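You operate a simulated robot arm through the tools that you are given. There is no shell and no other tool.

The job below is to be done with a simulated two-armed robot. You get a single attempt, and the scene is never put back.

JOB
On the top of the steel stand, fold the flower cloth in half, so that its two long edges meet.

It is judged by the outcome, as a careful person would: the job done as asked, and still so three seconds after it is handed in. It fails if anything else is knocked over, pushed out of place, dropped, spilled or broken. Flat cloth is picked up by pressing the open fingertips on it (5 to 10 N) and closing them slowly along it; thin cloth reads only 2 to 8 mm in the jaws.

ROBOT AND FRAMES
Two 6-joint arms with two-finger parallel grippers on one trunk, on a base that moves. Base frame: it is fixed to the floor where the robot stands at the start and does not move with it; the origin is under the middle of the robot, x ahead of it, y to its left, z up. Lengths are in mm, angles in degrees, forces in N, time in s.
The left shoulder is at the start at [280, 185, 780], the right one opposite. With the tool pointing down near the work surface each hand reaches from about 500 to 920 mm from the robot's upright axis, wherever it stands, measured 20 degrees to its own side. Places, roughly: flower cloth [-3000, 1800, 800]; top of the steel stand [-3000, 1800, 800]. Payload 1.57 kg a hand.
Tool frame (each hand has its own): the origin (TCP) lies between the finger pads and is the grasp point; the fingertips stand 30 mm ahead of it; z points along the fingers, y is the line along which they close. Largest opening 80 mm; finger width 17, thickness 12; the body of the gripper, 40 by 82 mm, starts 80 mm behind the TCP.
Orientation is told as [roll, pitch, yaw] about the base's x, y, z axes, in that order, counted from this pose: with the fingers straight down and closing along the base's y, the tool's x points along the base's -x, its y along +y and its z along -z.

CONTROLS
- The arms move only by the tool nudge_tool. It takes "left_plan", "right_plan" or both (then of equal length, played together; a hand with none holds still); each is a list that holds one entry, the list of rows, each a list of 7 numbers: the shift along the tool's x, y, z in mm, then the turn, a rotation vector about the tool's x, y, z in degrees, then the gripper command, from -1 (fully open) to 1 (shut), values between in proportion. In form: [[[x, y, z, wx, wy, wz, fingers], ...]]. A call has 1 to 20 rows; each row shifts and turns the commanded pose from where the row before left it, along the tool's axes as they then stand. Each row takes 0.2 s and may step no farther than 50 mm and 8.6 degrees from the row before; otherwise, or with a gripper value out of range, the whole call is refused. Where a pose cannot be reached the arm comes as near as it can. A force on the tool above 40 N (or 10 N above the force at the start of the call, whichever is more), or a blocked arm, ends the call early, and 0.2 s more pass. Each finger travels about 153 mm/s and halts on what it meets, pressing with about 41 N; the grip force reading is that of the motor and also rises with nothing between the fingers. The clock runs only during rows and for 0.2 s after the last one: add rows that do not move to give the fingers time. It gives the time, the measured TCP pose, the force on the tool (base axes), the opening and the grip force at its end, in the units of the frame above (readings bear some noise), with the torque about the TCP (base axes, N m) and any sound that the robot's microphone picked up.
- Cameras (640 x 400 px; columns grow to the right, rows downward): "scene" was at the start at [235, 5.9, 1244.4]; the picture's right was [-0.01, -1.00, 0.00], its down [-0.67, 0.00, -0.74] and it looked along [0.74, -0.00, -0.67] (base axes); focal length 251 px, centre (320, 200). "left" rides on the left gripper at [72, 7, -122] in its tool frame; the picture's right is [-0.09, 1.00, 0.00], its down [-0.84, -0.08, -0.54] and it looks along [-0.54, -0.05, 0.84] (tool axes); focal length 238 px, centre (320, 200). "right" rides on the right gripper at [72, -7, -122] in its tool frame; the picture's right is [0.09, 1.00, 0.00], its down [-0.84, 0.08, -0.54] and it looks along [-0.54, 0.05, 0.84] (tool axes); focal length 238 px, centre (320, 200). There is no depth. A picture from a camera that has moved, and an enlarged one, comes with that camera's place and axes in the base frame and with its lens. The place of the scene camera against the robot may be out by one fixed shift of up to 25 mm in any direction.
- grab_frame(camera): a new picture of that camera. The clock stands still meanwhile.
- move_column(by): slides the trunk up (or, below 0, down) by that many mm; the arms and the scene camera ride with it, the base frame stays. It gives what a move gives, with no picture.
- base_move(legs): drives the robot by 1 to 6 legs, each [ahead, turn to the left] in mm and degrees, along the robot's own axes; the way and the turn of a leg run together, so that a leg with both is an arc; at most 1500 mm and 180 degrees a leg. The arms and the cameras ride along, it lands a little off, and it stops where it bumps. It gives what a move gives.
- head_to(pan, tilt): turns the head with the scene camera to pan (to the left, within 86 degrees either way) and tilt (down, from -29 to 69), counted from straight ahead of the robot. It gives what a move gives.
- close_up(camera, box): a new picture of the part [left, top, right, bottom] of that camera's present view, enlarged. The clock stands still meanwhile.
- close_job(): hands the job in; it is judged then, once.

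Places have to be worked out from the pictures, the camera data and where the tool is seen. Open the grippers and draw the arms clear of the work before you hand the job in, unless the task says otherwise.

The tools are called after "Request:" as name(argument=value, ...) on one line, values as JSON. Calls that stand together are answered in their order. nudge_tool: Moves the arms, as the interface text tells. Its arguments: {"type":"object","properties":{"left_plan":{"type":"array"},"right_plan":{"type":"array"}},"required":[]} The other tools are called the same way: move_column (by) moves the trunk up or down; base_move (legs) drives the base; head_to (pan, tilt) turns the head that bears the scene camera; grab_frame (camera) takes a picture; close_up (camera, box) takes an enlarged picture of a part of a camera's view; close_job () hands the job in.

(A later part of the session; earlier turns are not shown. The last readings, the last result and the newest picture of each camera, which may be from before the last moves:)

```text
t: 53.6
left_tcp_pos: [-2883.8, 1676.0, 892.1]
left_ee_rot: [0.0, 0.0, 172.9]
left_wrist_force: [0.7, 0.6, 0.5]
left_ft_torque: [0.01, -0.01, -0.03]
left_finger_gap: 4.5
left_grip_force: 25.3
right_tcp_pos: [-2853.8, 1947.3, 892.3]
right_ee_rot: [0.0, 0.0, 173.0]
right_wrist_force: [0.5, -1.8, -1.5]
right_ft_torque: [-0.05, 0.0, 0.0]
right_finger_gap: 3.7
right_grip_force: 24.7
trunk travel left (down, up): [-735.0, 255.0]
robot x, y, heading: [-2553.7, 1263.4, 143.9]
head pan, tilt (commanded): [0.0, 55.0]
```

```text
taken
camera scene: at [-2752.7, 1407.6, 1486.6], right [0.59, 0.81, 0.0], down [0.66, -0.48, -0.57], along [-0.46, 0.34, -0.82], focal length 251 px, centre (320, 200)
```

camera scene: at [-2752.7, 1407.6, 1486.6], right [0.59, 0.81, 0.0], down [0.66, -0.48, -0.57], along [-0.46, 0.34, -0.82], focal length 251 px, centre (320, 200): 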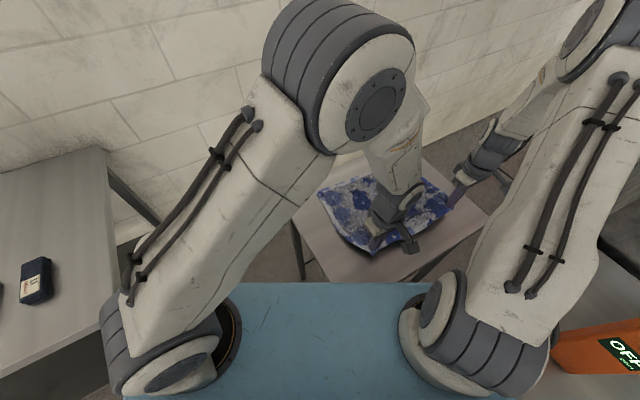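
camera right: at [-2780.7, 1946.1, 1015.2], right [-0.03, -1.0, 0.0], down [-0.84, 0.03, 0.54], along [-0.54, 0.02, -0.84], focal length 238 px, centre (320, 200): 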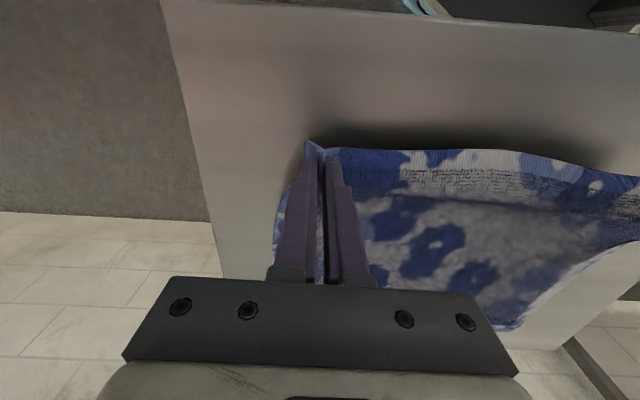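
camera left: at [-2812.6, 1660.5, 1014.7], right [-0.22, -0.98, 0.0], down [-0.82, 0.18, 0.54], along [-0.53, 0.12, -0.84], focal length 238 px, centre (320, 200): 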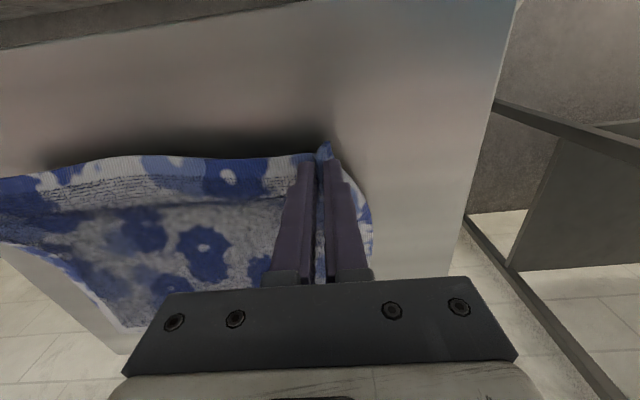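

Both corners are firmly held and the far half lies still. I now carry both hands together on a low arc toward the far edge AD (first 12 of 20 steps), keeping slack.

Request:
nudge_tool(left_plan=[[[-12.5, -0.27, -18, 0, 0, 0, 1], [-12.5, -0.27, -15, 0, 0, 0, 1], [-12.5, -0.27, -11, 0, 0, 0, 1], [-12.5, -0.27, -9, 0, 0, 0, 1], [-12.5, -0.27, -7, 0, 0, 0, 1], [-12.5, -0.27, -6, 0, 0, 0, 1], [-12.5, -0.27, -4, 0, 0, 0, 1], [-12.5, -0.27, -2, 0, 0, 0, 1], [-12.5, -0.27, -1, 0, 0, 0, 1], [-12.5, -0.27, 0, 0, 0, 0, 1], [-12.5, -0.27, 2, 0, 0, 0, 1], [-12.5, -0.27, 3, 0, 0, 0, 1]]], right_plan=[[[-12.36, -0.27, -18, 0, 0, 0, 1], [-12.36, -0.27, -15, 0, 0, 0, 1], [-12.36, -0.27, -11, 0, 0, 0, 1], [-12.36, -0.27, -9, 0, 0, 0, 1], [-12.36, -0.27, -7, 0, 0, 0, 1], [-12.36, -0.27, -6, 0, 0, 0, 1], [-12.36, -0.27, -4, 0, 0, 0, 1], [-12.36, -0.27, -2, 0, 0, 0, 1], [-12.36, -0.27, -1, 0, 0, 0, 1], [-12.36, -0.27, 0, 0, 0, 0, 1], [-12.36, -0.27, 2, 0, 0, 0, 1], [-12.36, -0.27, 3, 0, 0, 0, 1]]])

Request:
grab_frame(camera="left")

Request:
grab_frame(camera="right")

Request:
grab_frame(camera="scene")

```text
t: 56.2
left_tcp_pos: [-3031.3, 1700.3, 961.7]
left_ee_rot: [-0.1, -0.1, 172.8]
left_wrist_force: [0.9, 1.1, 0.3]
left_ft_torque: [0.04, 0.01, 0.0]
left_finger_gap: 4.5
left_grip_force: 25.3
right_tcp_pos: [-3000.4, 1970.1, 962.0]
right_ee_rot: [-0.1, 0.0, 172.9]
right_wrist_force: [0.3, -0.5, 0.3]
right_ft_torque: [0.06, -0.05, 0.04]
right_finger_gap: 3.5
right_grip_force: 24.6
trunk travel left (down, up): [-735.0, 255.0]
robot x, y, heading: [-2557.5, 1264.4, 143.8]
head pan, tilt (commanded): [0.0, 55.0]
```

```text
taken
camera left: at [-2960.6, 1683.3, 1083.5], right [-0.22, -0.98, 0.0], down [-0.82, 0.18, 0.54], along [-0.53, 0.12, -0.84], focal length 238 px, centre (320, 200)
```

left: 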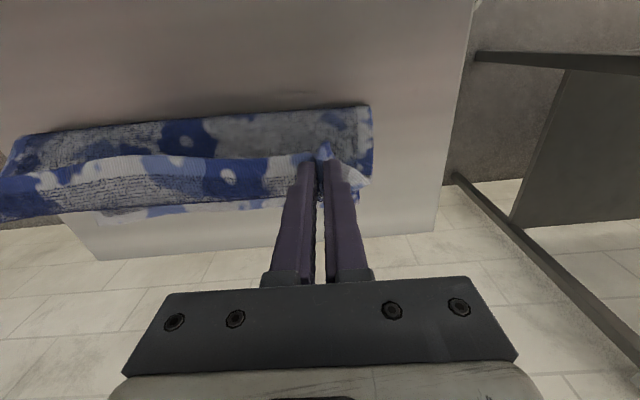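

```text
taken
camera right: at [-2927.9, 1968.6, 1084.1], right [-0.03, -1.0, 0.0], down [-0.84, 0.03, 0.54], along [-0.54, 0.02, -0.84], focal length 238 px, centre (320, 200)
```

right: 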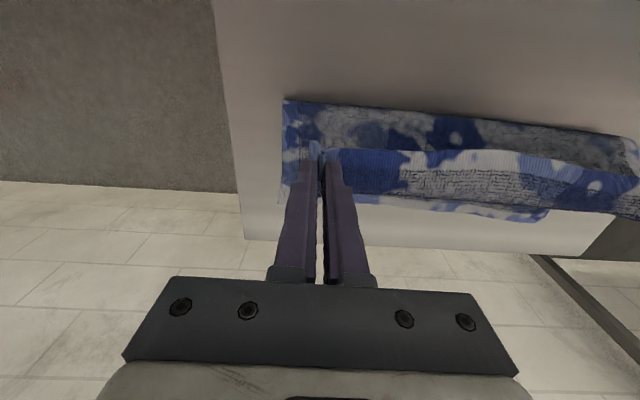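

```text
taken
camera scene: at [-2752.6, 1407.6, 1486.6], right [0.59, 0.81, 0.0], down [0.66, -0.48, -0.57], along [-0.46, 0.34, -0.82], focal length 251 px, centre (320, 200)
```

scene: 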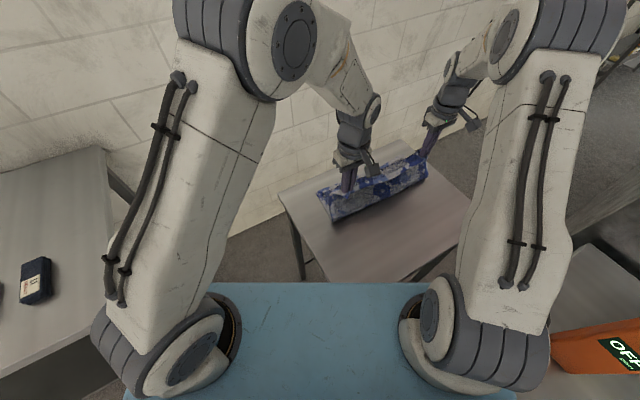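

The fold is forming cleanly with the far edge undisturbed. I continue the remaining 8 steps of the arc, down to about 30 mm above the AD edge.

Request:
nudge_tool(left_plan=[[[-12.5, -0.27, 5, 0, 0, 0, 1], [-12.5, -0.27, 6, 0, 0, 0, 1], [-12.5, -0.27, 8, 0, 0, 0, 1], [-12.5, -0.27, 10, 0, 0, 0, 1], [-12.5, -0.27, 12, 0, 0, 0, 1], [-12.5, -0.27, 13, 0, 0, 0, 1], [-12.5, -0.27, 14, 0, 0, 0, 1], [-12.5, -0.27, 14, 0, 0, 0, 1], [0, 0, 0, 0, 0, 0, 1]]], right_plan=[[[-12.36, -0.27, 5, 0, 0, 0, 1], [-12.36, -0.27, 6, 0, 0, 0, 1], [-12.36, -0.27, 8, 0, 0, 0, 1], [-12.36, -0.27, 10, 0, 0, 0, 1], [-12.36, -0.27, 12, 0, 0, 0, 1], [-12.36, -0.27, 13, 0, 0, 0, 1], [-12.36, -0.27, 14, 0, 0, 0, 1], [-12.36, -0.27, 14, 0, 0, 0, 1], [0, 0, 0, 0, 0, 0, 1]]])

Request:
grab_frame(camera="left")

Request:
grab_frame(camera="right")

Request:
close_up(camera="scene", box=[280, 90, 500, 230])

```text
t: 58.2
left_tcp_pos: [-3130.4, 1713.1, 878.0]
left_ee_rot: [-0.1, 0.0, 172.9]
left_wrist_force: [0.1, 1.3, -0.3]
left_ft_torque: [0.0, -0.02, -0.01]
left_finger_gap: 4.4
left_grip_force: 25.1
right_tcp_pos: [-3098.4, 1983.8, 878.6]
right_ee_rot: [-0.1, 0.1, 172.8]
right_wrist_force: [-1.3, -0.4, -0.6]
right_ft_torque: [0.0, 0.02, 0.03]
right_finger_gap: 3.7
right_grip_force: 25.0
trunk travel left (down, up): [-735.0, 255.0]
robot x, y, heading: [-2556.3, 1264.2, 144.1]
head pan, tilt (commanded): [0.0, 55.0]
```

```text
taken
camera left: at [-3060.0, 1698.2, 1000.5], right [-0.22, -0.98, 0.0], down [-0.82, 0.18, 0.54], along [-0.53, 0.12, -0.84], focal length 238 px, centre (320, 200)
```

left: 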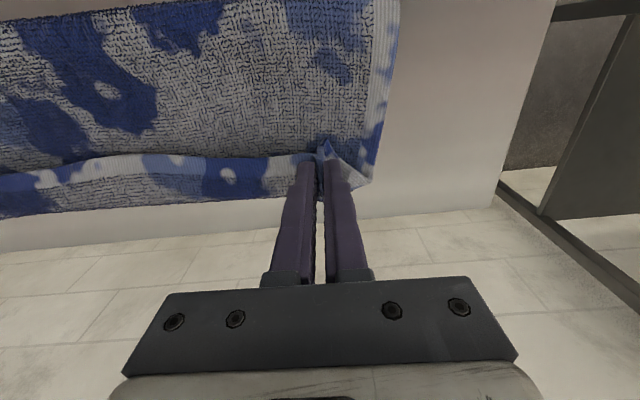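

```text
taken
camera right: at [-3025.6, 1983.4, 1000.7], right [-0.03, -1.0, 0.0], down [-0.84, 0.03, 0.54], along [-0.54, 0.02, -0.84], focal length 238 px, centre (320, 200)
```

right: 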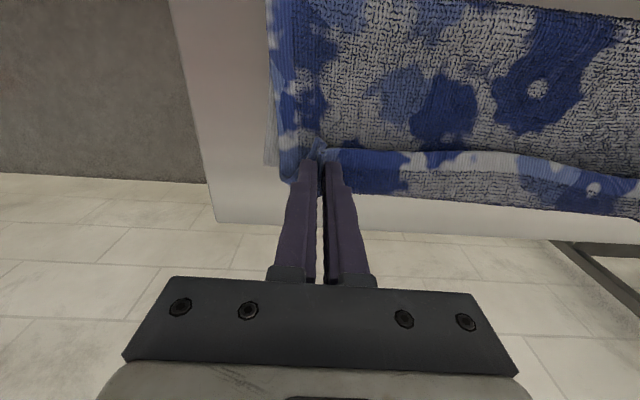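

```text
2.86 times, centred on (390, 160) of scene
camera zoom: at [-2752.9, 1407.8, 1486.5], right [0.59, 0.81, 0.0], down [0.66, -0.48, -0.57], along [-0.46, 0.34, -0.82], focal length 718 px, centre (120, 314)
```

zoom: 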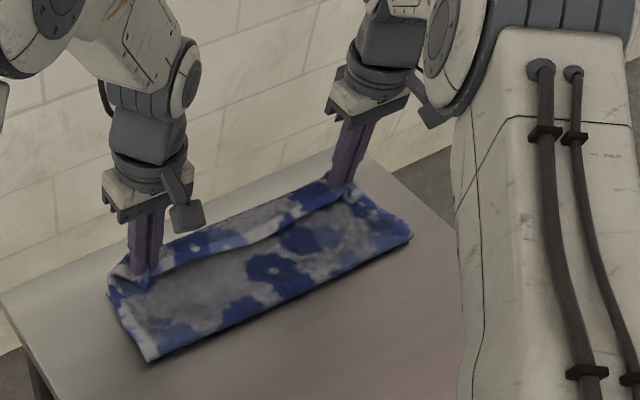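

The fold sits nearly right, but the held hem appears curled (edge still pointing toward the robot) and the fold line looks about 20 mm too far west. I look closely before lowering.

Request:
close_up(camera="left", box=[180, 100, 420, 250])

Request:
close_up(camera="right", box=[200, 90, 440, 240])

Request:
close_up(camera="scene", box=[305, 140, 435, 222])

```text
2.67 times, centred on (300, 175) of left
camera zoom: at [-3060.0, 1698.2, 1000.5], right [-0.22, -0.98, 0.0], down [-0.82, 0.18, 0.54], along [-0.53, 0.12, -0.84], focal length 636 px, centre (373, 267)
```

zoom: 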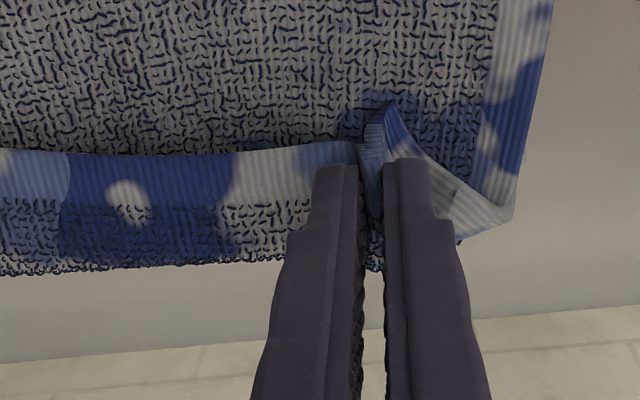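

```text
2.67 times, centred on (320, 165) of right
camera zoom: at [-3025.6, 1983.4, 1000.7], right [-0.03, -1.0, 0.0], down [-0.84, 0.03, 0.54], along [-0.54, 0.02, -0.84], focal length 636 px, centre (320, 293)
```

zoom: 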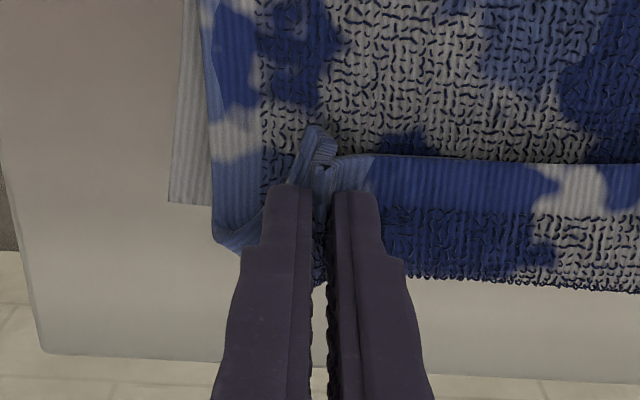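

```text
4.88 times, centred on (370, 181) of scene
camera zoom: at [-2752.9, 1407.8, 1486.5], right [0.59, 0.81, 0.0], down [0.66, -0.48, -0.57], along [-0.46, 0.34, -0.82], focal length 1226 px, centre (76, 293)
```

zoom: 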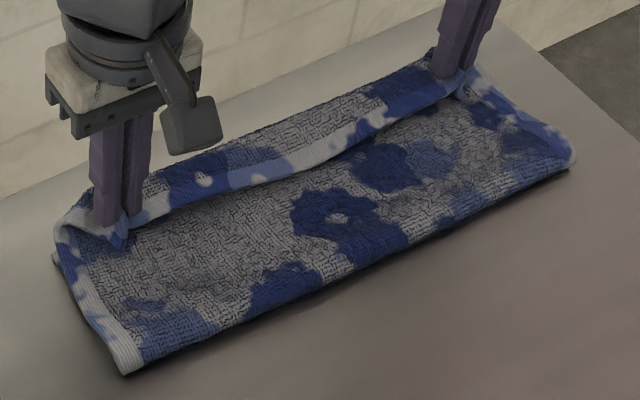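

The close-ups show the hem held curled back (edge still pointing east), which has drawn the fold line about 24 mm west; left like this the edge would overshoot AD by about 48 mm when it unrolls. I move both hands back east 50 mm so the fold rolls back to the cloth's middle, then check.

Request:
nudge_tool(left_plan=[[[5, -0.2, 0, 0, 0, 0, 1], [5, -0.2, 0, 0, 0, 0, 1], [5, -0.2, 0, 0, 0, 0, 1], [5, -0.2, 0, 0, 0, 0, 1], [5, -0.2, 0, 0, 0, 0, 1], [5, -0.3, 0, 0, 0, 0, 1], [5, -0.3, 0, 0, 0, 0, 1], [5, -0.2, 0, 0, 0, 0, 1], [5, -0.2, 0, 0, 0, 0, 1], [5, -0.2, 0, 0, 0, 0, 1], [0, 0, 0, 0, 0, 0, 1]]], right_plan=[[[5, -0.2, 0, 0, 0, 0, 1], [5, -0.2, 0, 0, 0, 0, 1], [5, -0.2, 0, 0, 0, 0, 1], [5, -0.2, 0, 0, 0, 0, 1], [5, -0.2, 0, 0, 0, 0, 1], [5, -0.3, 0, 0, 0, 0, 1], [5, -0.3, 0, 0, 0, 0, 1], [5, -0.2, 0, 0, 0, 0, 1], [5, -0.2, 0, 0, 0, 0, 1], [5, -0.2, 0, 0, 0, 0, 1], [0, 0, 0, 0, 0, 0, 1]]])

Request:
close_up(camera="scene", box=[280, 120, 480, 245])

Request:
grab_frame(camera="left")

Request:
grab_frame(camera="right")

```text
t: 60.6
left_tcp_pos: [-3080.4, 1710.3, 878.2]
left_ee_rot: [0.0, -0.1, 172.8]
left_wrist_force: [0.0, 1.4, 0.1]
left_ft_torque: [-0.01, -0.01, -0.06]
left_finger_gap: 4.5
left_grip_force: 24.7
right_tcp_pos: [-3047.8, 1980.8, 878.4]
right_ee_rot: [0.1, 0.1, 172.9]
right_wrist_force: [0.2, -1.2, 0.2]
right_ft_torque: [0.03, 0.02, 0.02]
right_finger_gap: 3.7
right_grip_force: 24.3
trunk travel left (down, up): [-735.0, 255.0]
robot x, y, heading: [-2557.9, 1264.1, 144.0]
head pan, tilt (commanded): [0.0, 55.0]
```

```text
3.20 times, centred on (380, 182) of scene
camera zoom: at [-2752.7, 1407.7, 1486.6], right [0.59, 0.81, 0.0], down [0.66, -0.48, -0.57], along [-0.46, 0.34, -0.82], focal length 804 px, centre (128, 256)
```

zoom: 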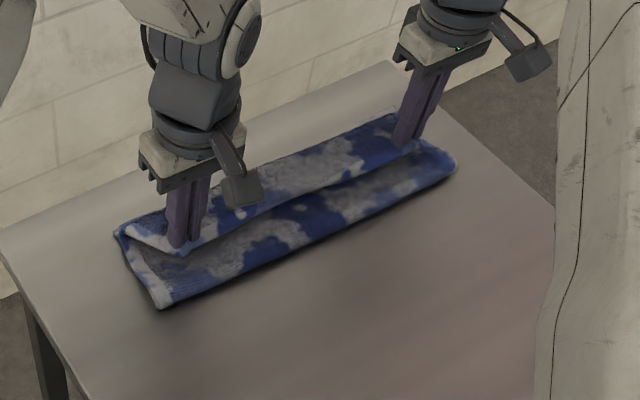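

```text
taken
camera left: at [-3009.6, 1694.2, 1000.7], right [-0.22, -0.98, 0.0], down [-0.82, 0.18, 0.54], along [-0.53, 0.12, -0.84], focal length 238 px, centre (320, 200)
```

left: 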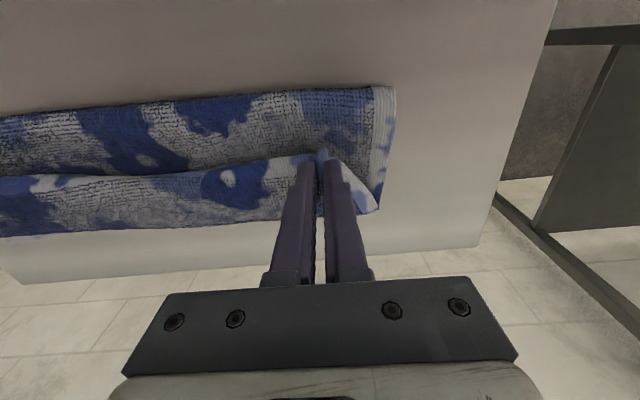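

```text
taken
camera right: at [-2975.3, 1979.3, 1001.2], right [-0.03, -1.0, 0.0], down [-0.84, 0.03, 0.54], along [-0.54, 0.02, -0.84], focal length 238 px, centre (320, 200)
```

right: 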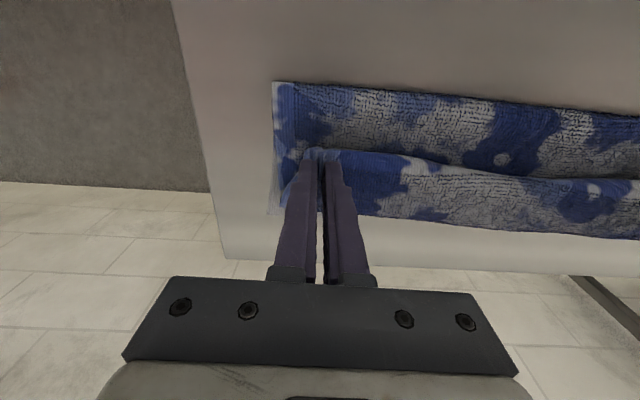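

The hem curl rolled instead of the fold, so the fold line is still too far west. I raise the hands again to hang the upper half vertically above the cloth's midline, so that the lower half lies flat back to the middle, and then will lay it down along a 45° path.

Request:
nudge_tool(left_plan=[[[5, 0, -6, 0, 0, 0, 1], [5, 0, -6, 0, 0, 0, 1], [5, 0, -6, 0, 0, 0, 1], [5, 0, -6, 0, 0, 0, 1], [5, 0, -6, 0, 0, 0, 1], [5, 0, -6, 0, 0, 0, 1], [5, 0, -6, 0, 0, 0, 1], [5, 0, -6, 0, 0, 0, 1], [5, 0, -6, 0, 0, 0, 1], [5, 0, -6, 0, 0, 0, 1], [5, 0, -6, 0, 0, 0, 1], [5, 0, -6, 0, 0, 0, 1], [5, 0, -6, 0, 0, 0, 1], [5, 0, -6, 0, 0, 0, 1], [5, 0, -6, 0, 0, 0, 1], [5, 0, -6, 0, 0, 0, 1], [0, 0, 0, 0, 0, 0, 1]]], right_plan=[[[5, 0, -6, 0, 0, 0, 1], [5, 0, -6, 0, 0, 0, 1], [5, 0, -6, 0, 0, 0, 1], [5, 0, -6, 0, 0, 0, 1], [5, 0, -6, 0, 0, 0, 1], [5, 0, -6, 0, 0, 0, 1], [5, 0, -6, 0, 0, 0, 1], [5, 0, -6, 0, 0, 0, 1], [5, 0, -6, 0, 0, 0, 1], [5, 0, -6, 0, 0, 0, 1], [5, 0, -6, 0, 0, 0, 1], [5, 0, -6, 0, 0, 0, 1], [5, 0, -6, 0, 0, 0, 1], [5, 0, -6, 0, 0, 0, 1], [5, 0, -6, 0, 0, 0, 1], [5, 0, -6, 0, 0, 0, 1], [0, 0, 0, 0, 0, 0, 1]]])

Request:
close_up(camera="scene", box=[280, 120, 480, 245])

Request:
grab_frame(camera="left")

Request:
grab_frame(camera="right")

```text
t: 64.2
left_tcp_pos: [-3002.5, 1698.3, 974.5]
left_ee_rot: [0.0, -0.1, 172.8]
left_wrist_force: [0.4, 2.2, -0.3]
left_ft_torque: [0.04, -0.02, -0.05]
left_finger_gap: 4.6
left_grip_force: 25.4
right_tcp_pos: [-2968.9, 1971.7, 975.7]
right_ee_rot: [0.1, 0.0, 172.8]
right_wrist_force: [0.4, -2.0, -0.5]
right_ft_torque: [-0.06, 0.01, 0.01]
right_finger_gap: 3.8
right_grip_force: 25.0
trunk travel left (down, up): [-735.0, 255.0]
robot x, y, heading: [-2557.3, 1262.7, 144.4]
head pan, tilt (commanded): [0.0, 55.0]
```

```text
3.20 times, centred on (380, 182) of scene
camera zoom: at [-2752.7, 1407.6, 1486.6], right [0.59, 0.81, 0.0], down [0.66, -0.48, -0.57], along [-0.46, 0.34, -0.82], focal length 804 px, centre (128, 256)
```

zoom: 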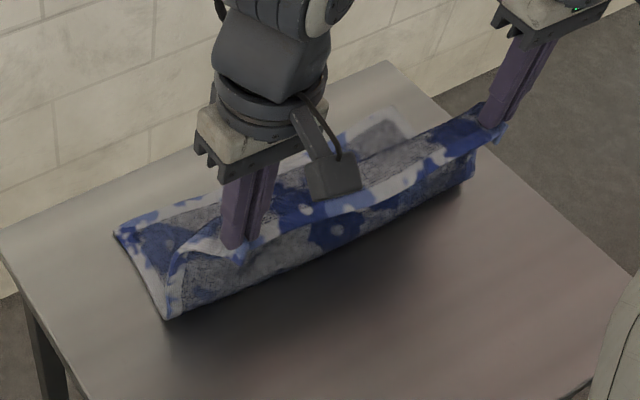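

```text
taken
camera left: at [-2931.0, 1682.6, 1097.4], right [-0.22, -0.98, 0.0], down [-0.82, 0.18, 0.54], along [-0.53, 0.12, -0.84], focal length 238 px, centre (320, 200)
```

left: 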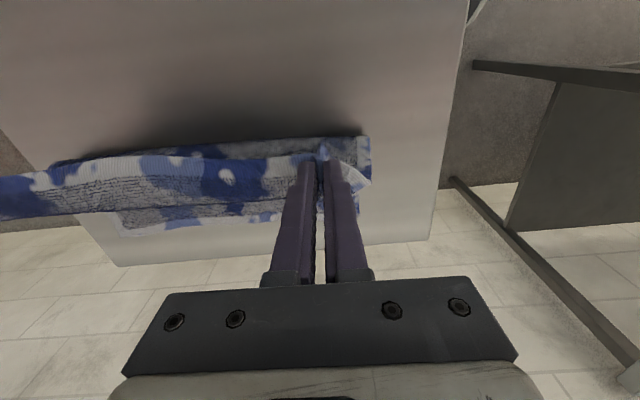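

```text
taken
camera right: at [-2896.7, 1970.0, 1097.4], right [-0.03, -1.0, 0.0], down [-0.84, 0.03, 0.54], along [-0.54, 0.02, -0.84], focal length 238 px, centre (320, 200)
```

right: 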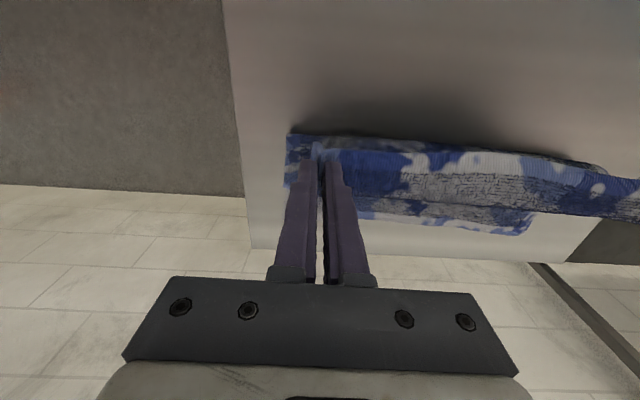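

Corner A is unmoved and the sheet now hangs freely, but it lifts off about 27 mm short of the middle because of the curl at the hem. I swing the hands east and down to lay that strip flat, then back so the sheet hangs vertically over the midline.

Request:
nudge_tool(left_plan=[[[9, 0, 7, 0, 0, 0, 1], [9, 0, 7, 0, 0, 0, 1], [9, 0, 8, 0, 0, 0, 1], [9, 0, 9, 0, 0, 0, 1], [9, 0, 9, 0, 0, 0, 1], [0, 0, 0, 0, 0, 0, 1], [-6, 0, -5, 0, 0, 0, 1], [-6, 0, -5, 0, 0, 0, 1], [-6, 0, -5, 0, 0, 0, 1], [-6, 0, -5, 0, 0, 0, 1], [0, 0, 0, 0, 0, 0, 1]]], right_plan=[[[9, 0, 7, 0, 0, 0, 1], [9, 0, 7, 0, 0, 0, 1], [9, 0, 8, 0, 0, 0, 1], [9, 0, 9, 0, 0, 0, 1], [9, 0, 9, 0, 0, 0, 1], [0, 0, 0, 0, 0, 0, 1], [-6, 0, -5, 0, 0, 0, 1], [-6, 0, -5, 0, 0, 0, 1], [-6, 0, -5, 0, 0, 0, 1], [-6, 0, -5, 0, 0, 0, 1], [0, 0, 0, 0, 0, 0, 1]]])

Request:
close_up(camera="scene", box=[280, 120, 480, 245])

Request:
grab_frame(camera="left")

Request:
grab_frame(camera="right")

```text
t: 66.6
left_tcp_pos: [-2980.3, 1696.7, 954.2]
left_ee_rot: [0.1, -0.1, 172.9]
left_wrist_force: [0.2, 0.6, -0.2]
left_ft_torque: [0.01, 0.0, -0.01]
left_finger_gap: 4.6
left_grip_force: 24.9
right_tcp_pos: [-2947.6, 1969.8, 954.2]
right_ee_rot: [-0.1, 0.0, 172.8]
right_wrist_force: [-0.1, -1.5, 0.5]
right_ft_torque: [0.01, 0.03, 0.04]
right_finger_gap: 3.7
right_grip_force: 24.3
trunk travel left (down, up): [-735.0, 255.0]
robot x, y, heading: [-2556.3, 1264.1, 144.0]
head pan, tilt (commanded): [0.0, 55.0]
```

```text
3.20 times, centred on (380, 182) of scene
camera zoom: at [-2752.7, 1407.7, 1486.6], right [0.59, 0.81, 0.0], down [0.66, -0.48, -0.57], along [-0.46, 0.34, -0.82], focal length 804 px, centre (128, 256)
```

zoom: 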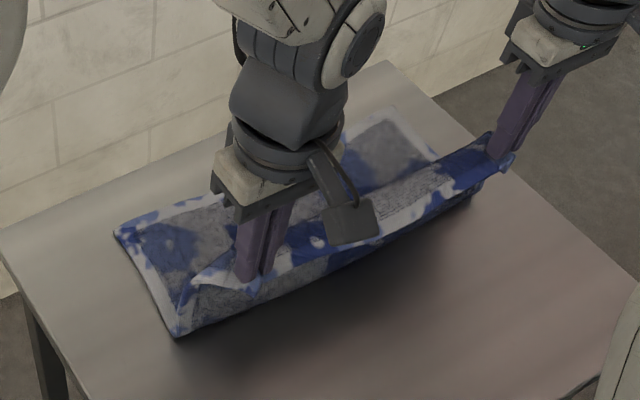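

```text
taken
camera left: at [-2909.3, 1681.6, 1076.9], right [-0.22, -0.98, 0.0], down [-0.82, 0.18, 0.54], along [-0.53, 0.12, -0.84], focal length 238 px, centre (320, 200)
```

left: 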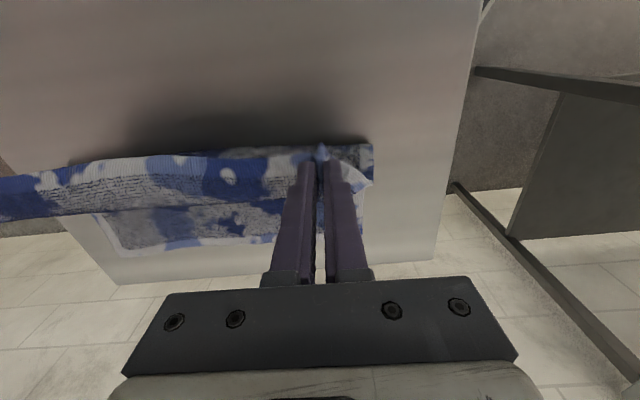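

```text
taken
camera right: at [-2876.2, 1967.1, 1077.6], right [-0.03, -1.0, 0.0], down [-0.84, 0.03, 0.54], along [-0.54, 0.02, -0.84], focal length 238 px, centre (320, 200)
```

right: 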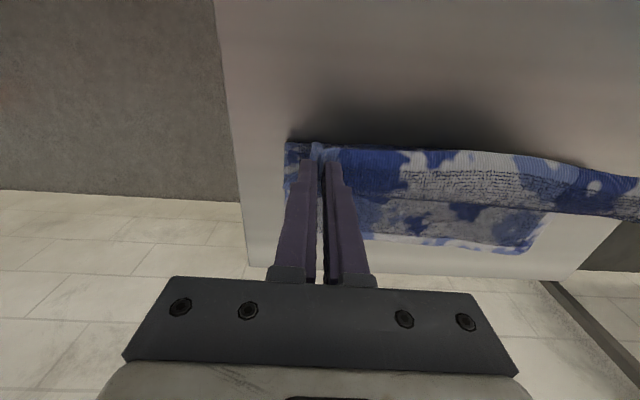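

The lift-off line now sits right on the midline (left −3011, right −2963) and the far edge is unmoved. I lay the sheet down along a 45° path, first half, then check the fold line.

Request:
nudge_tool(left_plan=[[[-4, 0, 6, 0, 0, 0, 1], [-5, 0, 6, 0, 0, 0, 1], [-6, 0, 6, 0, 0, 0, 1], [-6, 0, 6, 0, 0, 0, 1], [-6, 0, 6, 0, 0, 0, 1], [-6, 0, 6, 0, 0, 0, 1], [-6, 0, 6, 0, 0, 0, 1], [-6, 0, 6, 0, 0, 0, 1], [0, 0, 0, 0, 0, 0, 1]]], right_plan=[[[-4, 0, 6, 0, 0, 0, 1], [-5, 0, 6, 0, 0, 0, 1], [-6, 0, 6, 0, 0, 0, 1], [-6, 0, 6, 0, 0, 0, 1], [-6, 0, 6, 0, 0, 0, 1], [-6, 0, 6, 0, 0, 0, 1], [-6, 0, 6, 0, 0, 0, 1], [-6, 0, 6, 0, 0, 0, 1], [0, 0, 0, 0, 0, 0, 1]]])

Request:
close_up(camera="scene", box=[280, 120, 480, 245])

Request:
grab_frame(camera="left")

Request:
grab_frame(camera="right")

```text
t: 68.6
left_tcp_pos: [-3026.9, 1704.6, 905.7]
left_ee_rot: [0.0, -0.1, 172.8]
left_wrist_force: [0.6, 0.3, 0.2]
left_ft_torque: [-0.03, -0.01, -0.06]
left_finger_gap: 4.2
left_grip_force: 25.1
right_tcp_pos: [-2992.2, 1973.3, 907.8]
right_ee_rot: [0.0, 0.0, 172.8]
right_wrist_force: [-0.6, -0.2, -0.6]
right_ft_torque: [-0.03, 0.01, 0.01]
right_finger_gap: 3.7
right_grip_force: 24.1
trunk travel left (down, up): [-735.0, 255.0]
robot x, y, heading: [-2553.6, 1264.6, 144.1]
head pan, tilt (commanded): [0.0, 55.0]
```

```text
3.20 times, centred on (380, 182) of scene
camera zoom: at [-2752.8, 1407.7, 1486.6], right [0.59, 0.81, 0.0], down [0.66, -0.48, -0.57], along [-0.46, 0.34, -0.82], focal length 804 px, centre (128, 256)
```

zoom: 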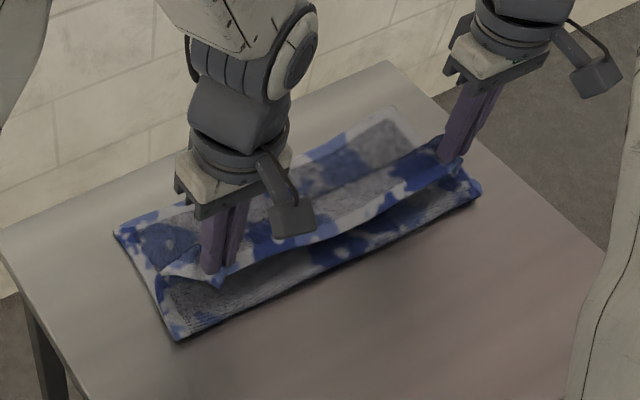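

```text
taken
camera left: at [-2954.6, 1687.4, 1028.5], right [-0.22, -0.98, 0.0], down [-0.82, 0.18, 0.54], along [-0.53, 0.12, -0.84], focal length 238 px, centre (320, 200)
```

left: 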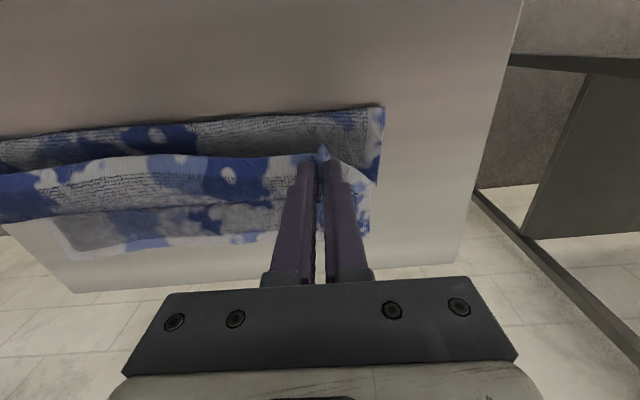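

```text
taken
camera right: at [-2920.1, 1972.2, 1029.6], right [-0.03, -1.0, 0.0], down [-0.84, 0.03, 0.54], along [-0.54, 0.02, -0.84], focal length 238 px, centre (320, 200)
```

right: 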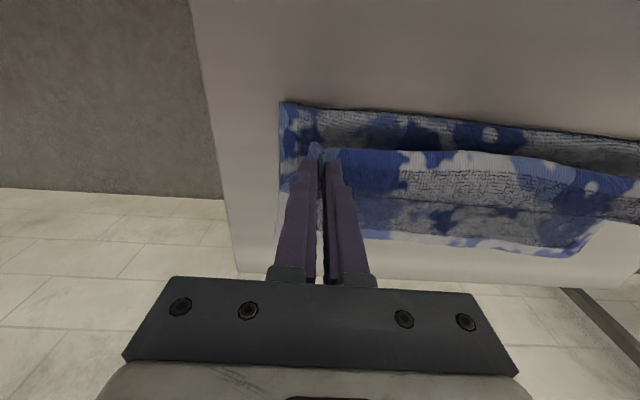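

The fold line is on the middle (within ~5 mm). I lay the second half down the same way, to about 14 mm tip height.

Request:
nudge_tool(left_plan=[[[-6.5, 0, 5, 0, 0, 0, 1], [-6.5, 0, 5, 0, 0, 0, 1], [-6.5, 0, 5, 0, 0, 0, 1], [-6.5, 0, 5, 0, 0, 0, 1], [-6.5, 0, 5, 0, 0, 0, 1], [-6.5, 0, 5, 0, 0, 0, 1], [-6.5, 0, 5, 0, 0, 0, 1], [-6.5, 0, 5, 0, 0, 0, 1], [0, 0, 0, 0, 0, 0, 1]]], right_plan=[[[-6.5, 0, 5, 0, 0, 0, 1], [-6.5, 0, 5, 0, 0, 0, 1], [-6.5, 0, 5, 0, 0, 0, 1], [-6.5, 0, 5, 0, 0, 0, 1], [-6.5, 0, 5, 0, 0, 0, 1], [-6.5, 0, 5, 0, 0, 0, 1], [-6.5, 0, 5, 0, 0, 0, 1], [-6.5, 0, 5, 0, 0, 0, 1], [0, 0, 0, 0, 0, 0, 1]]])

Request:
close_up(camera="scene", box=[280, 120, 480, 245])

Request:
grab_frame(camera="left")

Request:
grab_frame(camera="right")

```text
t: 70.6
left_tcp_pos: [-3077.9, 1709.5, 866.4]
left_ee_rot: [0.0, 0.0, 172.8]
left_wrist_force: [0.2, 1.7, 0.8]
left_ft_torque: [0.04, -0.03, -0.05]
left_finger_gap: 4.7
left_grip_force: 25.3
right_tcp_pos: [-3044.3, 1980.9, 866.7]
right_ee_rot: [0.0, 0.0, 172.8]
right_wrist_force: [-0.2, -1.0, 0.1]
right_ft_torque: [-0.02, -0.04, 0.02]
right_finger_gap: 3.4
right_grip_force: 24.7
trunk travel left (down, up): [-735.0, 255.0]
robot x, y, heading: [-2556.0, 1266.5, 143.8]
head pan, tilt (commanded): [0.0, 55.0]
```

```text
3.20 times, centred on (380, 182) of scene
camera zoom: at [-2752.8, 1407.7, 1486.6], right [0.59, 0.81, 0.0], down [0.66, -0.48, -0.57], along [-0.46, 0.34, -0.82], focal length 804 px, centre (128, 256)
```

zoom: 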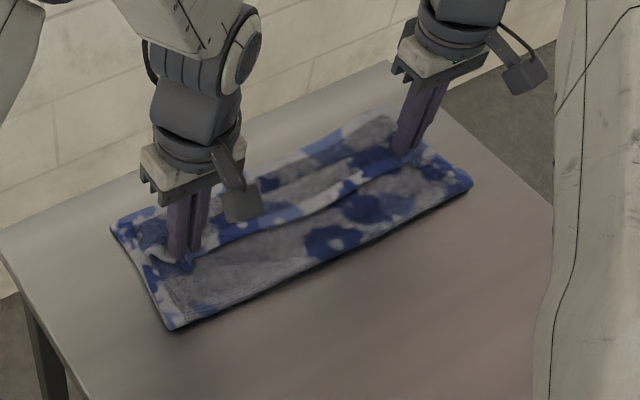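

```text
taken
camera left: at [-3005.8, 1692.9, 988.9], right [-0.22, -0.98, 0.0], down [-0.82, 0.18, 0.54], along [-0.53, 0.12, -0.84], focal length 238 px, centre (320, 200)
```

left: 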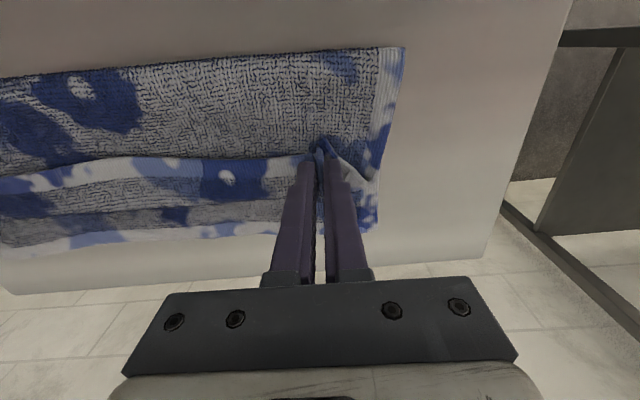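

```text
taken
camera right: at [-2972.7, 1979.0, 988.6], right [-0.03, -1.0, 0.0], down [-0.84, 0.03, 0.54], along [-0.54, 0.02, -0.84], focal length 238 px, centre (320, 200)
```

right: 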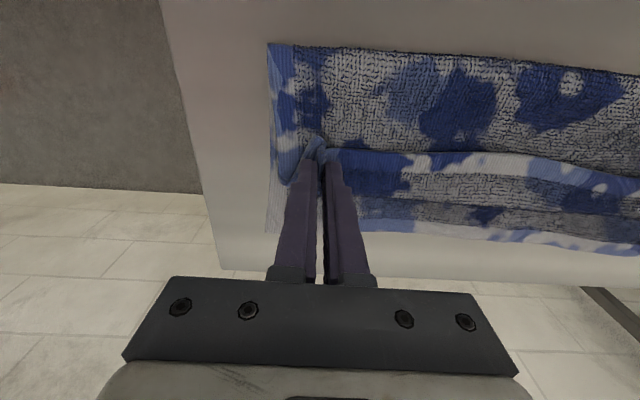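

The fold line is within about 6 mm of the middle, the lower long edge is unmoved and visible, and the hem flap on top (about 45 mm folded back) would unroll right to it. I draw both hands slowly 23 mm west at low height to roll most of the flap out before releasing.

Request:
nudge_tool(left_plan=[[[-2.9, 0, 0.4, 0, 0, 0, 1], [-2.9, 0, 0.4, 0, 0, 0, 1], [-2.9, 0, 0.4, 0, 0, 0, 1], [-2.9, 0, 0.4, 0, 0, 0, 1], [-2.9, 0, 0.4, 0, 0, 0, 1], [-2.9, 0, 0.4, 0, 0, 0, 1], [-2.9, 0, 0.4, 0, 0, 0, 1], [-2.9, 0, 0.4, 0, 0, 0, 1], [0, 0, 0, 0, 0, 0, 1]]], right_plan=[[[-2.9, 0, 0.4, 0, 0, 0, 1], [-2.9, 0, 0.4, 0, 0, 0, 1], [-2.9, 0, 0.4, 0, 0, 0, 1], [-2.9, 0, 0.4, 0, 0, 0, 1], [-2.9, 0, 0.4, 0, 0, 0, 1], [-2.9, 0, 0.4, 0, 0, 0, 1], [-2.9, 0, 0.4, 0, 0, 0, 1], [-2.9, 0, 0.4, 0, 0, 0, 1], [0, 0, 0, 0, 0, 0, 1]]])

Request:
close_up(camera="scene", box=[280, 120, 480, 245])

Request:
grab_frame(camera="left")

Request:
grab_frame(camera="right")

```text
t: 72.6
left_tcp_pos: [-3099.6, 1712.4, 863.2]
left_ee_rot: [-0.1, 0.0, 172.8]
left_wrist_force: [0.2, 0.5, 2.6]
left_ft_torque: [-0.02, -0.01, -0.04]
left_finger_gap: 4.8
left_grip_force: 24.7
right_tcp_pos: [-3066.7, 1982.7, 863.3]
right_ee_rot: [0.0, 0.0, 172.8]
right_wrist_force: [0.5, -0.4, 1.0]
right_ft_torque: [-0.02, -0.01, 0.04]
right_finger_gap: 3.8
right_grip_force: 24.3
trunk travel left (down, up): [-735.0, 255.0]
robot x, y, heading: [-2555.7, 1265.5, 144.3]
head pan, tilt (commanded): [0.0, 55.0]
```

```text
3.20 times, centred on (380, 182) of scene
camera zoom: at [-2752.6, 1407.6, 1486.6], right [0.59, 0.81, 0.0], down [0.66, -0.48, -0.57], along [-0.46, 0.34, -0.82], focal length 804 px, centre (128, 256)
```

zoom: 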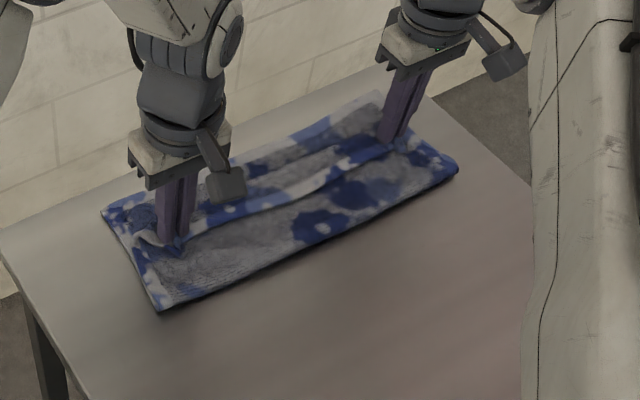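

```text
taken
camera left: at [-3028.5, 1696.7, 985.4], right [-0.22, -0.98, 0.0], down [-0.82, 0.18, 0.54], along [-0.53, 0.12, -0.84], focal length 238 px, centre (320, 200)
```

left: 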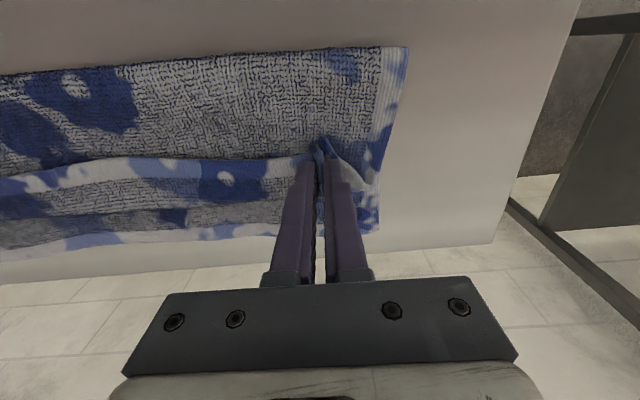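

```text
taken
camera right: at [-2994.8, 1981.5, 986.0], right [-0.03, -1.0, 0.0], down [-0.84, 0.03, 0.54], along [-0.54, 0.02, -0.84], focal length 238 px, centre (320, 200)
```

right: 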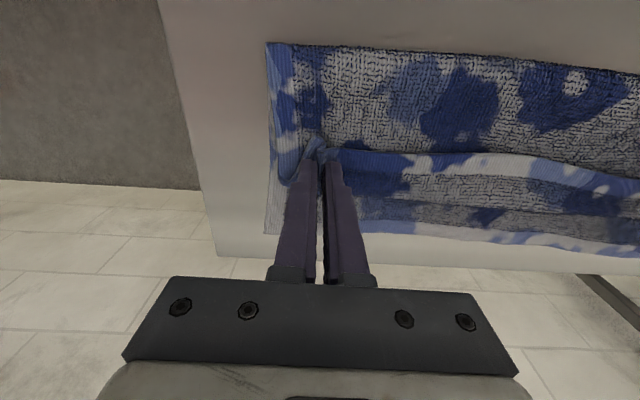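

The whole cloth slid about 20 mm west with the hands (tips were pressing on the stack, 2.6 N) – it is still well on the stand. I lift 8 mm to unload, then draw west 20 mm so that only the flap rolls out.

Request:
nudge_tool(left_plan=[[[0, 0, -5, 0, 0, 0, 1], [0, 0, -4, 0, 0, 0, 1], [-2.5, 0, 0, 0, 0, 0, 1], [-2.5, 0, 0, 0, 0, 0, 1], [-2.5, 0, 0, 0, 0, 0, 1], [-2.5, 0, 0, 0, 0, 0, 1], [-2.5, 0, 0, 0, 0, 0, 1], [-2.5, 0, 0, 0, 0, 0, 1], [-2.5, 0, 0, 0, 0, 0, 1], [-2.5, 0, 0, 0, 0, 0, 1], [0, 0, 0, 0, 0, 0, 1]]], right_plan=[[[0, 0, -5, 0, 0, 0, 1], [0, 0, -4, 0, 0, 0, 1], [-2.5, 0, 0, 0, 0, 0, 1], [-2.5, 0, 0, 0, 0, 0, 1], [-2.5, 0, 0, 0, 0, 0, 1], [-2.5, 0, 0, 0, 0, 0, 1], [-2.5, 0, 0, 0, 0, 0, 1], [-2.5, 0, 0, 0, 0, 0, 1], [-2.5, 0, 0, 0, 0, 0, 1], [-2.5, 0, 0, 0, 0, 0, 1], [0, 0, 0, 0, 0, 0, 1]]])

Request:
grab_frame(camera="left")

Request:
grab_frame(camera="right")

```text
t: 75.0
left_tcp_pos: [-3119.2, 1714.7, 871.5]
left_ee_rot: [0.0, 0.0, 172.7]
left_wrist_force: [1.0, 0.2, 0.1]
left_ft_torque: [0.03, -0.03, -0.04]
left_finger_gap: 4.5
left_grip_force: 24.9
right_tcp_pos: [-3087.7, 1985.3, 871.4]
right_ee_rot: [0.1, 0.0, 172.8]
right_wrist_force: [-0.4, -0.8, -0.2]
right_ft_torque: [-0.01, -0.01, 0.02]
right_finger_gap: 3.8
right_grip_force: 24.2
trunk travel left (down, up): [-735.0, 255.0]
robot x, y, heading: [-2551.9, 1264.3, 144.2]
head pan, tilt (commanded): [0.0, 55.0]
```

```text
taken
camera left: at [-3048.7, 1698.9, 994.8], right [-0.22, -0.98, 0.0], down [-0.82, 0.18, 0.54], along [-0.53, 0.12, -0.84], focal length 238 px, centre (320, 200)
```

left: 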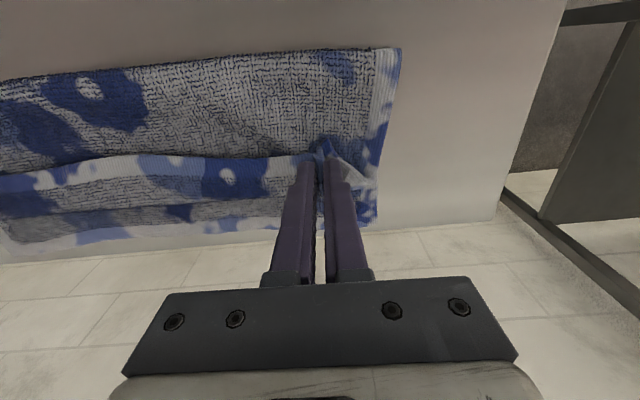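

```text
taken
camera right: at [-3015.4, 1984.1, 994.3], right [-0.03, -1.0, 0.0], down [-0.84, 0.03, 0.54], along [-0.54, 0.02, -0.84], focal length 238 px, centre (320, 200)
```

right: 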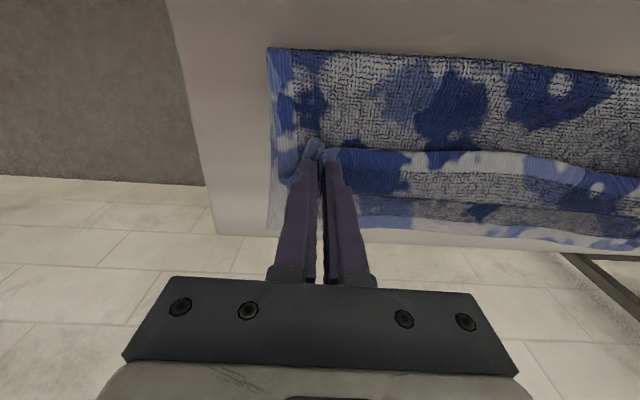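

The cloth still slides as one piece, and its far edge is now close to the stand's west rim. I press the held stack lightly on the table and drag it back east about 42 mm as a whole.

Request:
nudge_tool(left_plan=[[[0, 0, 4, 0, 0, 0, 1], [0, 0, 4, 0, 0, 0, 1], [0, 0, 2, 0, 0, 0, 1], [0, 0, 0, 0, 0, 0, 1]]], right_plan=[[[0, 0, 4, 0, 0, 0, 1], [0, 0, 4, 0, 0, 0, 1], [0, 0, 3, 0, 0, 0, 1], [0, 0, 0, 0, 0, 0, 1]]])

```text
t: 76.0
left_tcp_pos: [-3119.2, 1714.3, 863.5]
left_ee_rot: [0.0, 0.0, 172.8]
left_wrist_force: [-0.4, 0.6, 1.4]
left_ft_torque: [0.02, 0.02, -0.03]
left_finger_gap: 4.5
left_grip_force: 24.6
right_tcp_pos: [-3086.9, 1986.4, 862.4]
right_ee_rot: [0.0, -0.1, 172.8]
right_wrist_force: [-0.1, -1.5, 1.7]
right_ft_torque: [-0.02, 0.02, 0.0]
right_finger_gap: 3.6
right_grip_force: 24.5
trunk travel left (down, up): [-735.0, 255.0]
robot x, y, heading: [-2557.5, 1265.4, 144.1]
head pan, tilt (commanded): [0.0, 55.0]
```

Only about 1.5 N so far; I press 3 mm more and then drag east slowly.

Request:
nudge_tool(left_plan=[[[0, 0, 2, 0, 0, 0, 1], [0, 0, 1.5, 0, 0, 0, 1], [3, 0, 0, 0, 0, 0, 1], [3, 0, 0, 0, 0, 0, 1], [3, 0, 0, 0, 0, 0, 1], [3, 0, 0, 0, 0, 0, 1], [0, 0, 0, 0, 0, 0, 1]]], right_plan=[[[0, 0, 2, 0, 0, 0, 1], [0, 0, 1.5, 0, 0, 0, 1], [3, 0, 0, 0, 0, 0, 1], [3, 0, 0, 0, 0, 0, 1], [3, 0, 0, 0, 0, 0, 1], [3, 0, 0, 0, 0, 0, 1], [0, 0, 0, 0, 0, 0, 1]]])

Request:
grab_frame(camera="left")

Request:
grab_frame(camera="right")

```text
t: 77.6
left_tcp_pos: [-3107.5, 1713.8, 859.4]
left_ee_rot: [-0.1, 0.0, 172.8]
left_wrist_force: [-2.6, 1.0, 6.6]
left_ft_torque: [0.05, -0.02, -0.03]
left_finger_gap: 4.7
left_grip_force: 25.3
right_tcp_pos: [-3076.5, 1983.1, 860.2]
right_ee_rot: [-0.1, 0.0, 172.8]
right_wrist_force: [-1.7, -0.8, 7.0]
right_ft_torque: [-0.02, 0.03, 0.03]
right_finger_gap: 3.7
right_grip_force: 24.3
trunk travel left (down, up): [-735.0, 255.0]
robot x, y, heading: [-2555.3, 1267.9, 144.2]
head pan, tilt (commanded): [0.0, 55.0]
```

```text
taken
camera left: at [-3036.5, 1697.7, 982.0], right [-0.22, -0.98, 0.0], down [-0.82, 0.18, 0.54], along [-0.53, 0.12, -0.84], focal length 238 px, centre (320, 200)
```

left: 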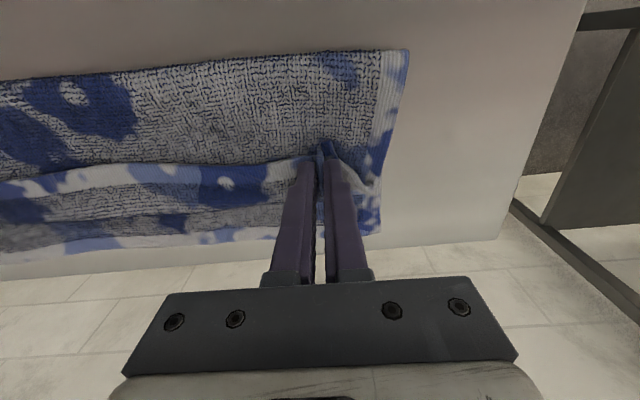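

```text
taken
camera right: at [-3002.8, 1982.2, 981.6], right [-0.03, -1.0, 0.0], down [-0.84, 0.03, 0.54], along [-0.54, 0.02, -0.84], focal length 238 px, centre (320, 200)
```

right: 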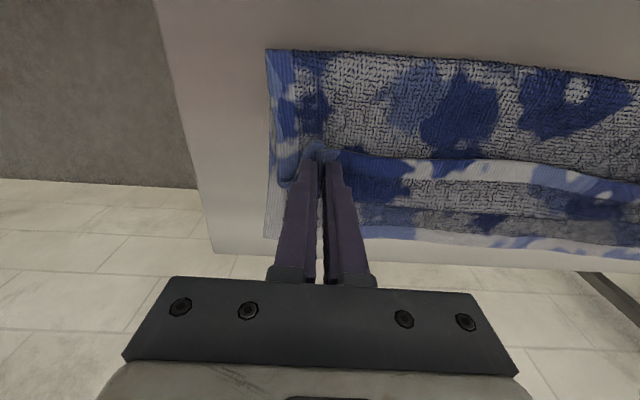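

Pressing works: the stack follows the hands (A moved ~13 mm east). I drag another 27 mm east.

Request:
nudge_tool(left_plan=[[[3, 0, 0, 0, 0, 0, 1], [3, 0, 0, 0, 0, 0, 1], [3, 0, 0, 0, 0, 0, 1], [3, 0, 0, 0, 0, 0, 1], [3, 0, 0, 0, 0, 0, 1], [3, 0, 0, 0, 0, 0, 1], [3, 0, 0, 0, 0, 0, 1], [3, 0, 0, 0, 0, 0, 1], [3, 0, 0, 0, 0, 0, 1], [0, 0, 0, 0, 0, 0, 1]]], right_plan=[[[3, 0, 0, 0, 0, 0, 1], [3, 0, 0, 0, 0, 0, 1], [3, 0, 0, 0, 0, 0, 1], [3, 0, 0, 0, 0, 0, 1], [3, 0, 0, 0, 0, 0, 1], [3, 0, 0, 0, 0, 0, 1], [3, 0, 0, 0, 0, 0, 1], [3, 0, 0, 0, 0, 0, 1], [3, 0, 0, 0, 0, 0, 1], [0, 0, 0, 0, 0, 0, 1]]])

Request:
grab_frame(camera="left")

Request:
grab_frame(camera="right")

Request:
close_up(camera="scene", box=[280, 120, 480, 245])

```text
t: 79.8
left_tcp_pos: [-3081.3, 1710.3, 860.2]
left_ee_rot: [0.0, 0.0, 172.7]
left_wrist_force: [-1.1, 1.3, 9.0]
left_ft_torque: [0.05, 0.05, -0.07]
left_finger_gap: 4.6
left_grip_force: 25.0
right_tcp_pos: [-3047.0, 1979.1, 859.8]
right_ee_rot: [0.1, 0.0, 172.8]
right_wrist_force: [-2.0, -1.2, 8.0]
right_ft_torque: [-0.04, 0.06, 0.02]
right_finger_gap: 3.4
right_grip_force: 25.0
trunk travel left (down, up): [-735.0, 255.0]
robot x, y, heading: [-2555.2, 1263.2, 144.4]
head pan, tilt (commanded): [0.0, 55.0]
```

```text
taken
camera left: at [-3009.7, 1694.3, 981.5], right [-0.22, -0.98, 0.0], down [-0.82, 0.18, 0.54], along [-0.53, 0.12, -0.84], focal length 238 px, centre (320, 200)
```

left: 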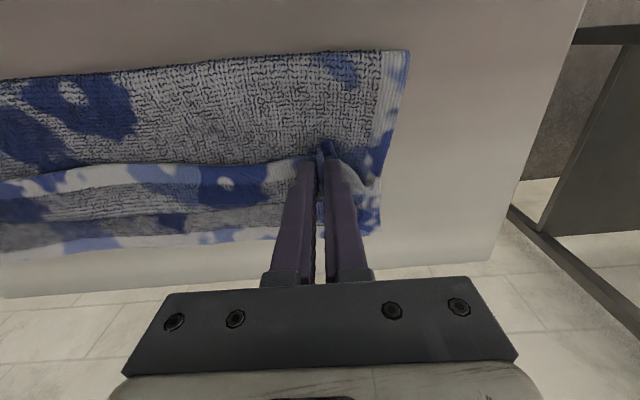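

```text
taken
camera right: at [-2975.2, 1979.0, 981.5], right [-0.03, -1.0, 0.0], down [-0.84, 0.03, 0.54], along [-0.54, 0.02, -0.84], focal length 238 px, centre (320, 200)
```

right: 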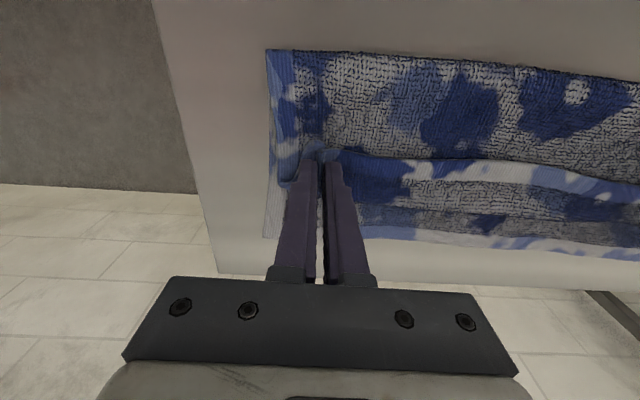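

```text
3.20 times, centred on (380, 182) of scene
camera zoom: at [-2752.4, 1407.1, 1486.7], right [0.59, 0.81, 0.0], down [0.66, -0.48, -0.57], along [-0.46, 0.34, -0.82], focal length 804 px, centre (128, 256)
```

zoom: 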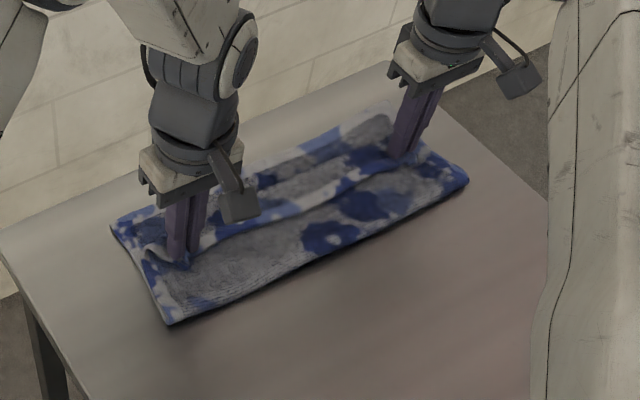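

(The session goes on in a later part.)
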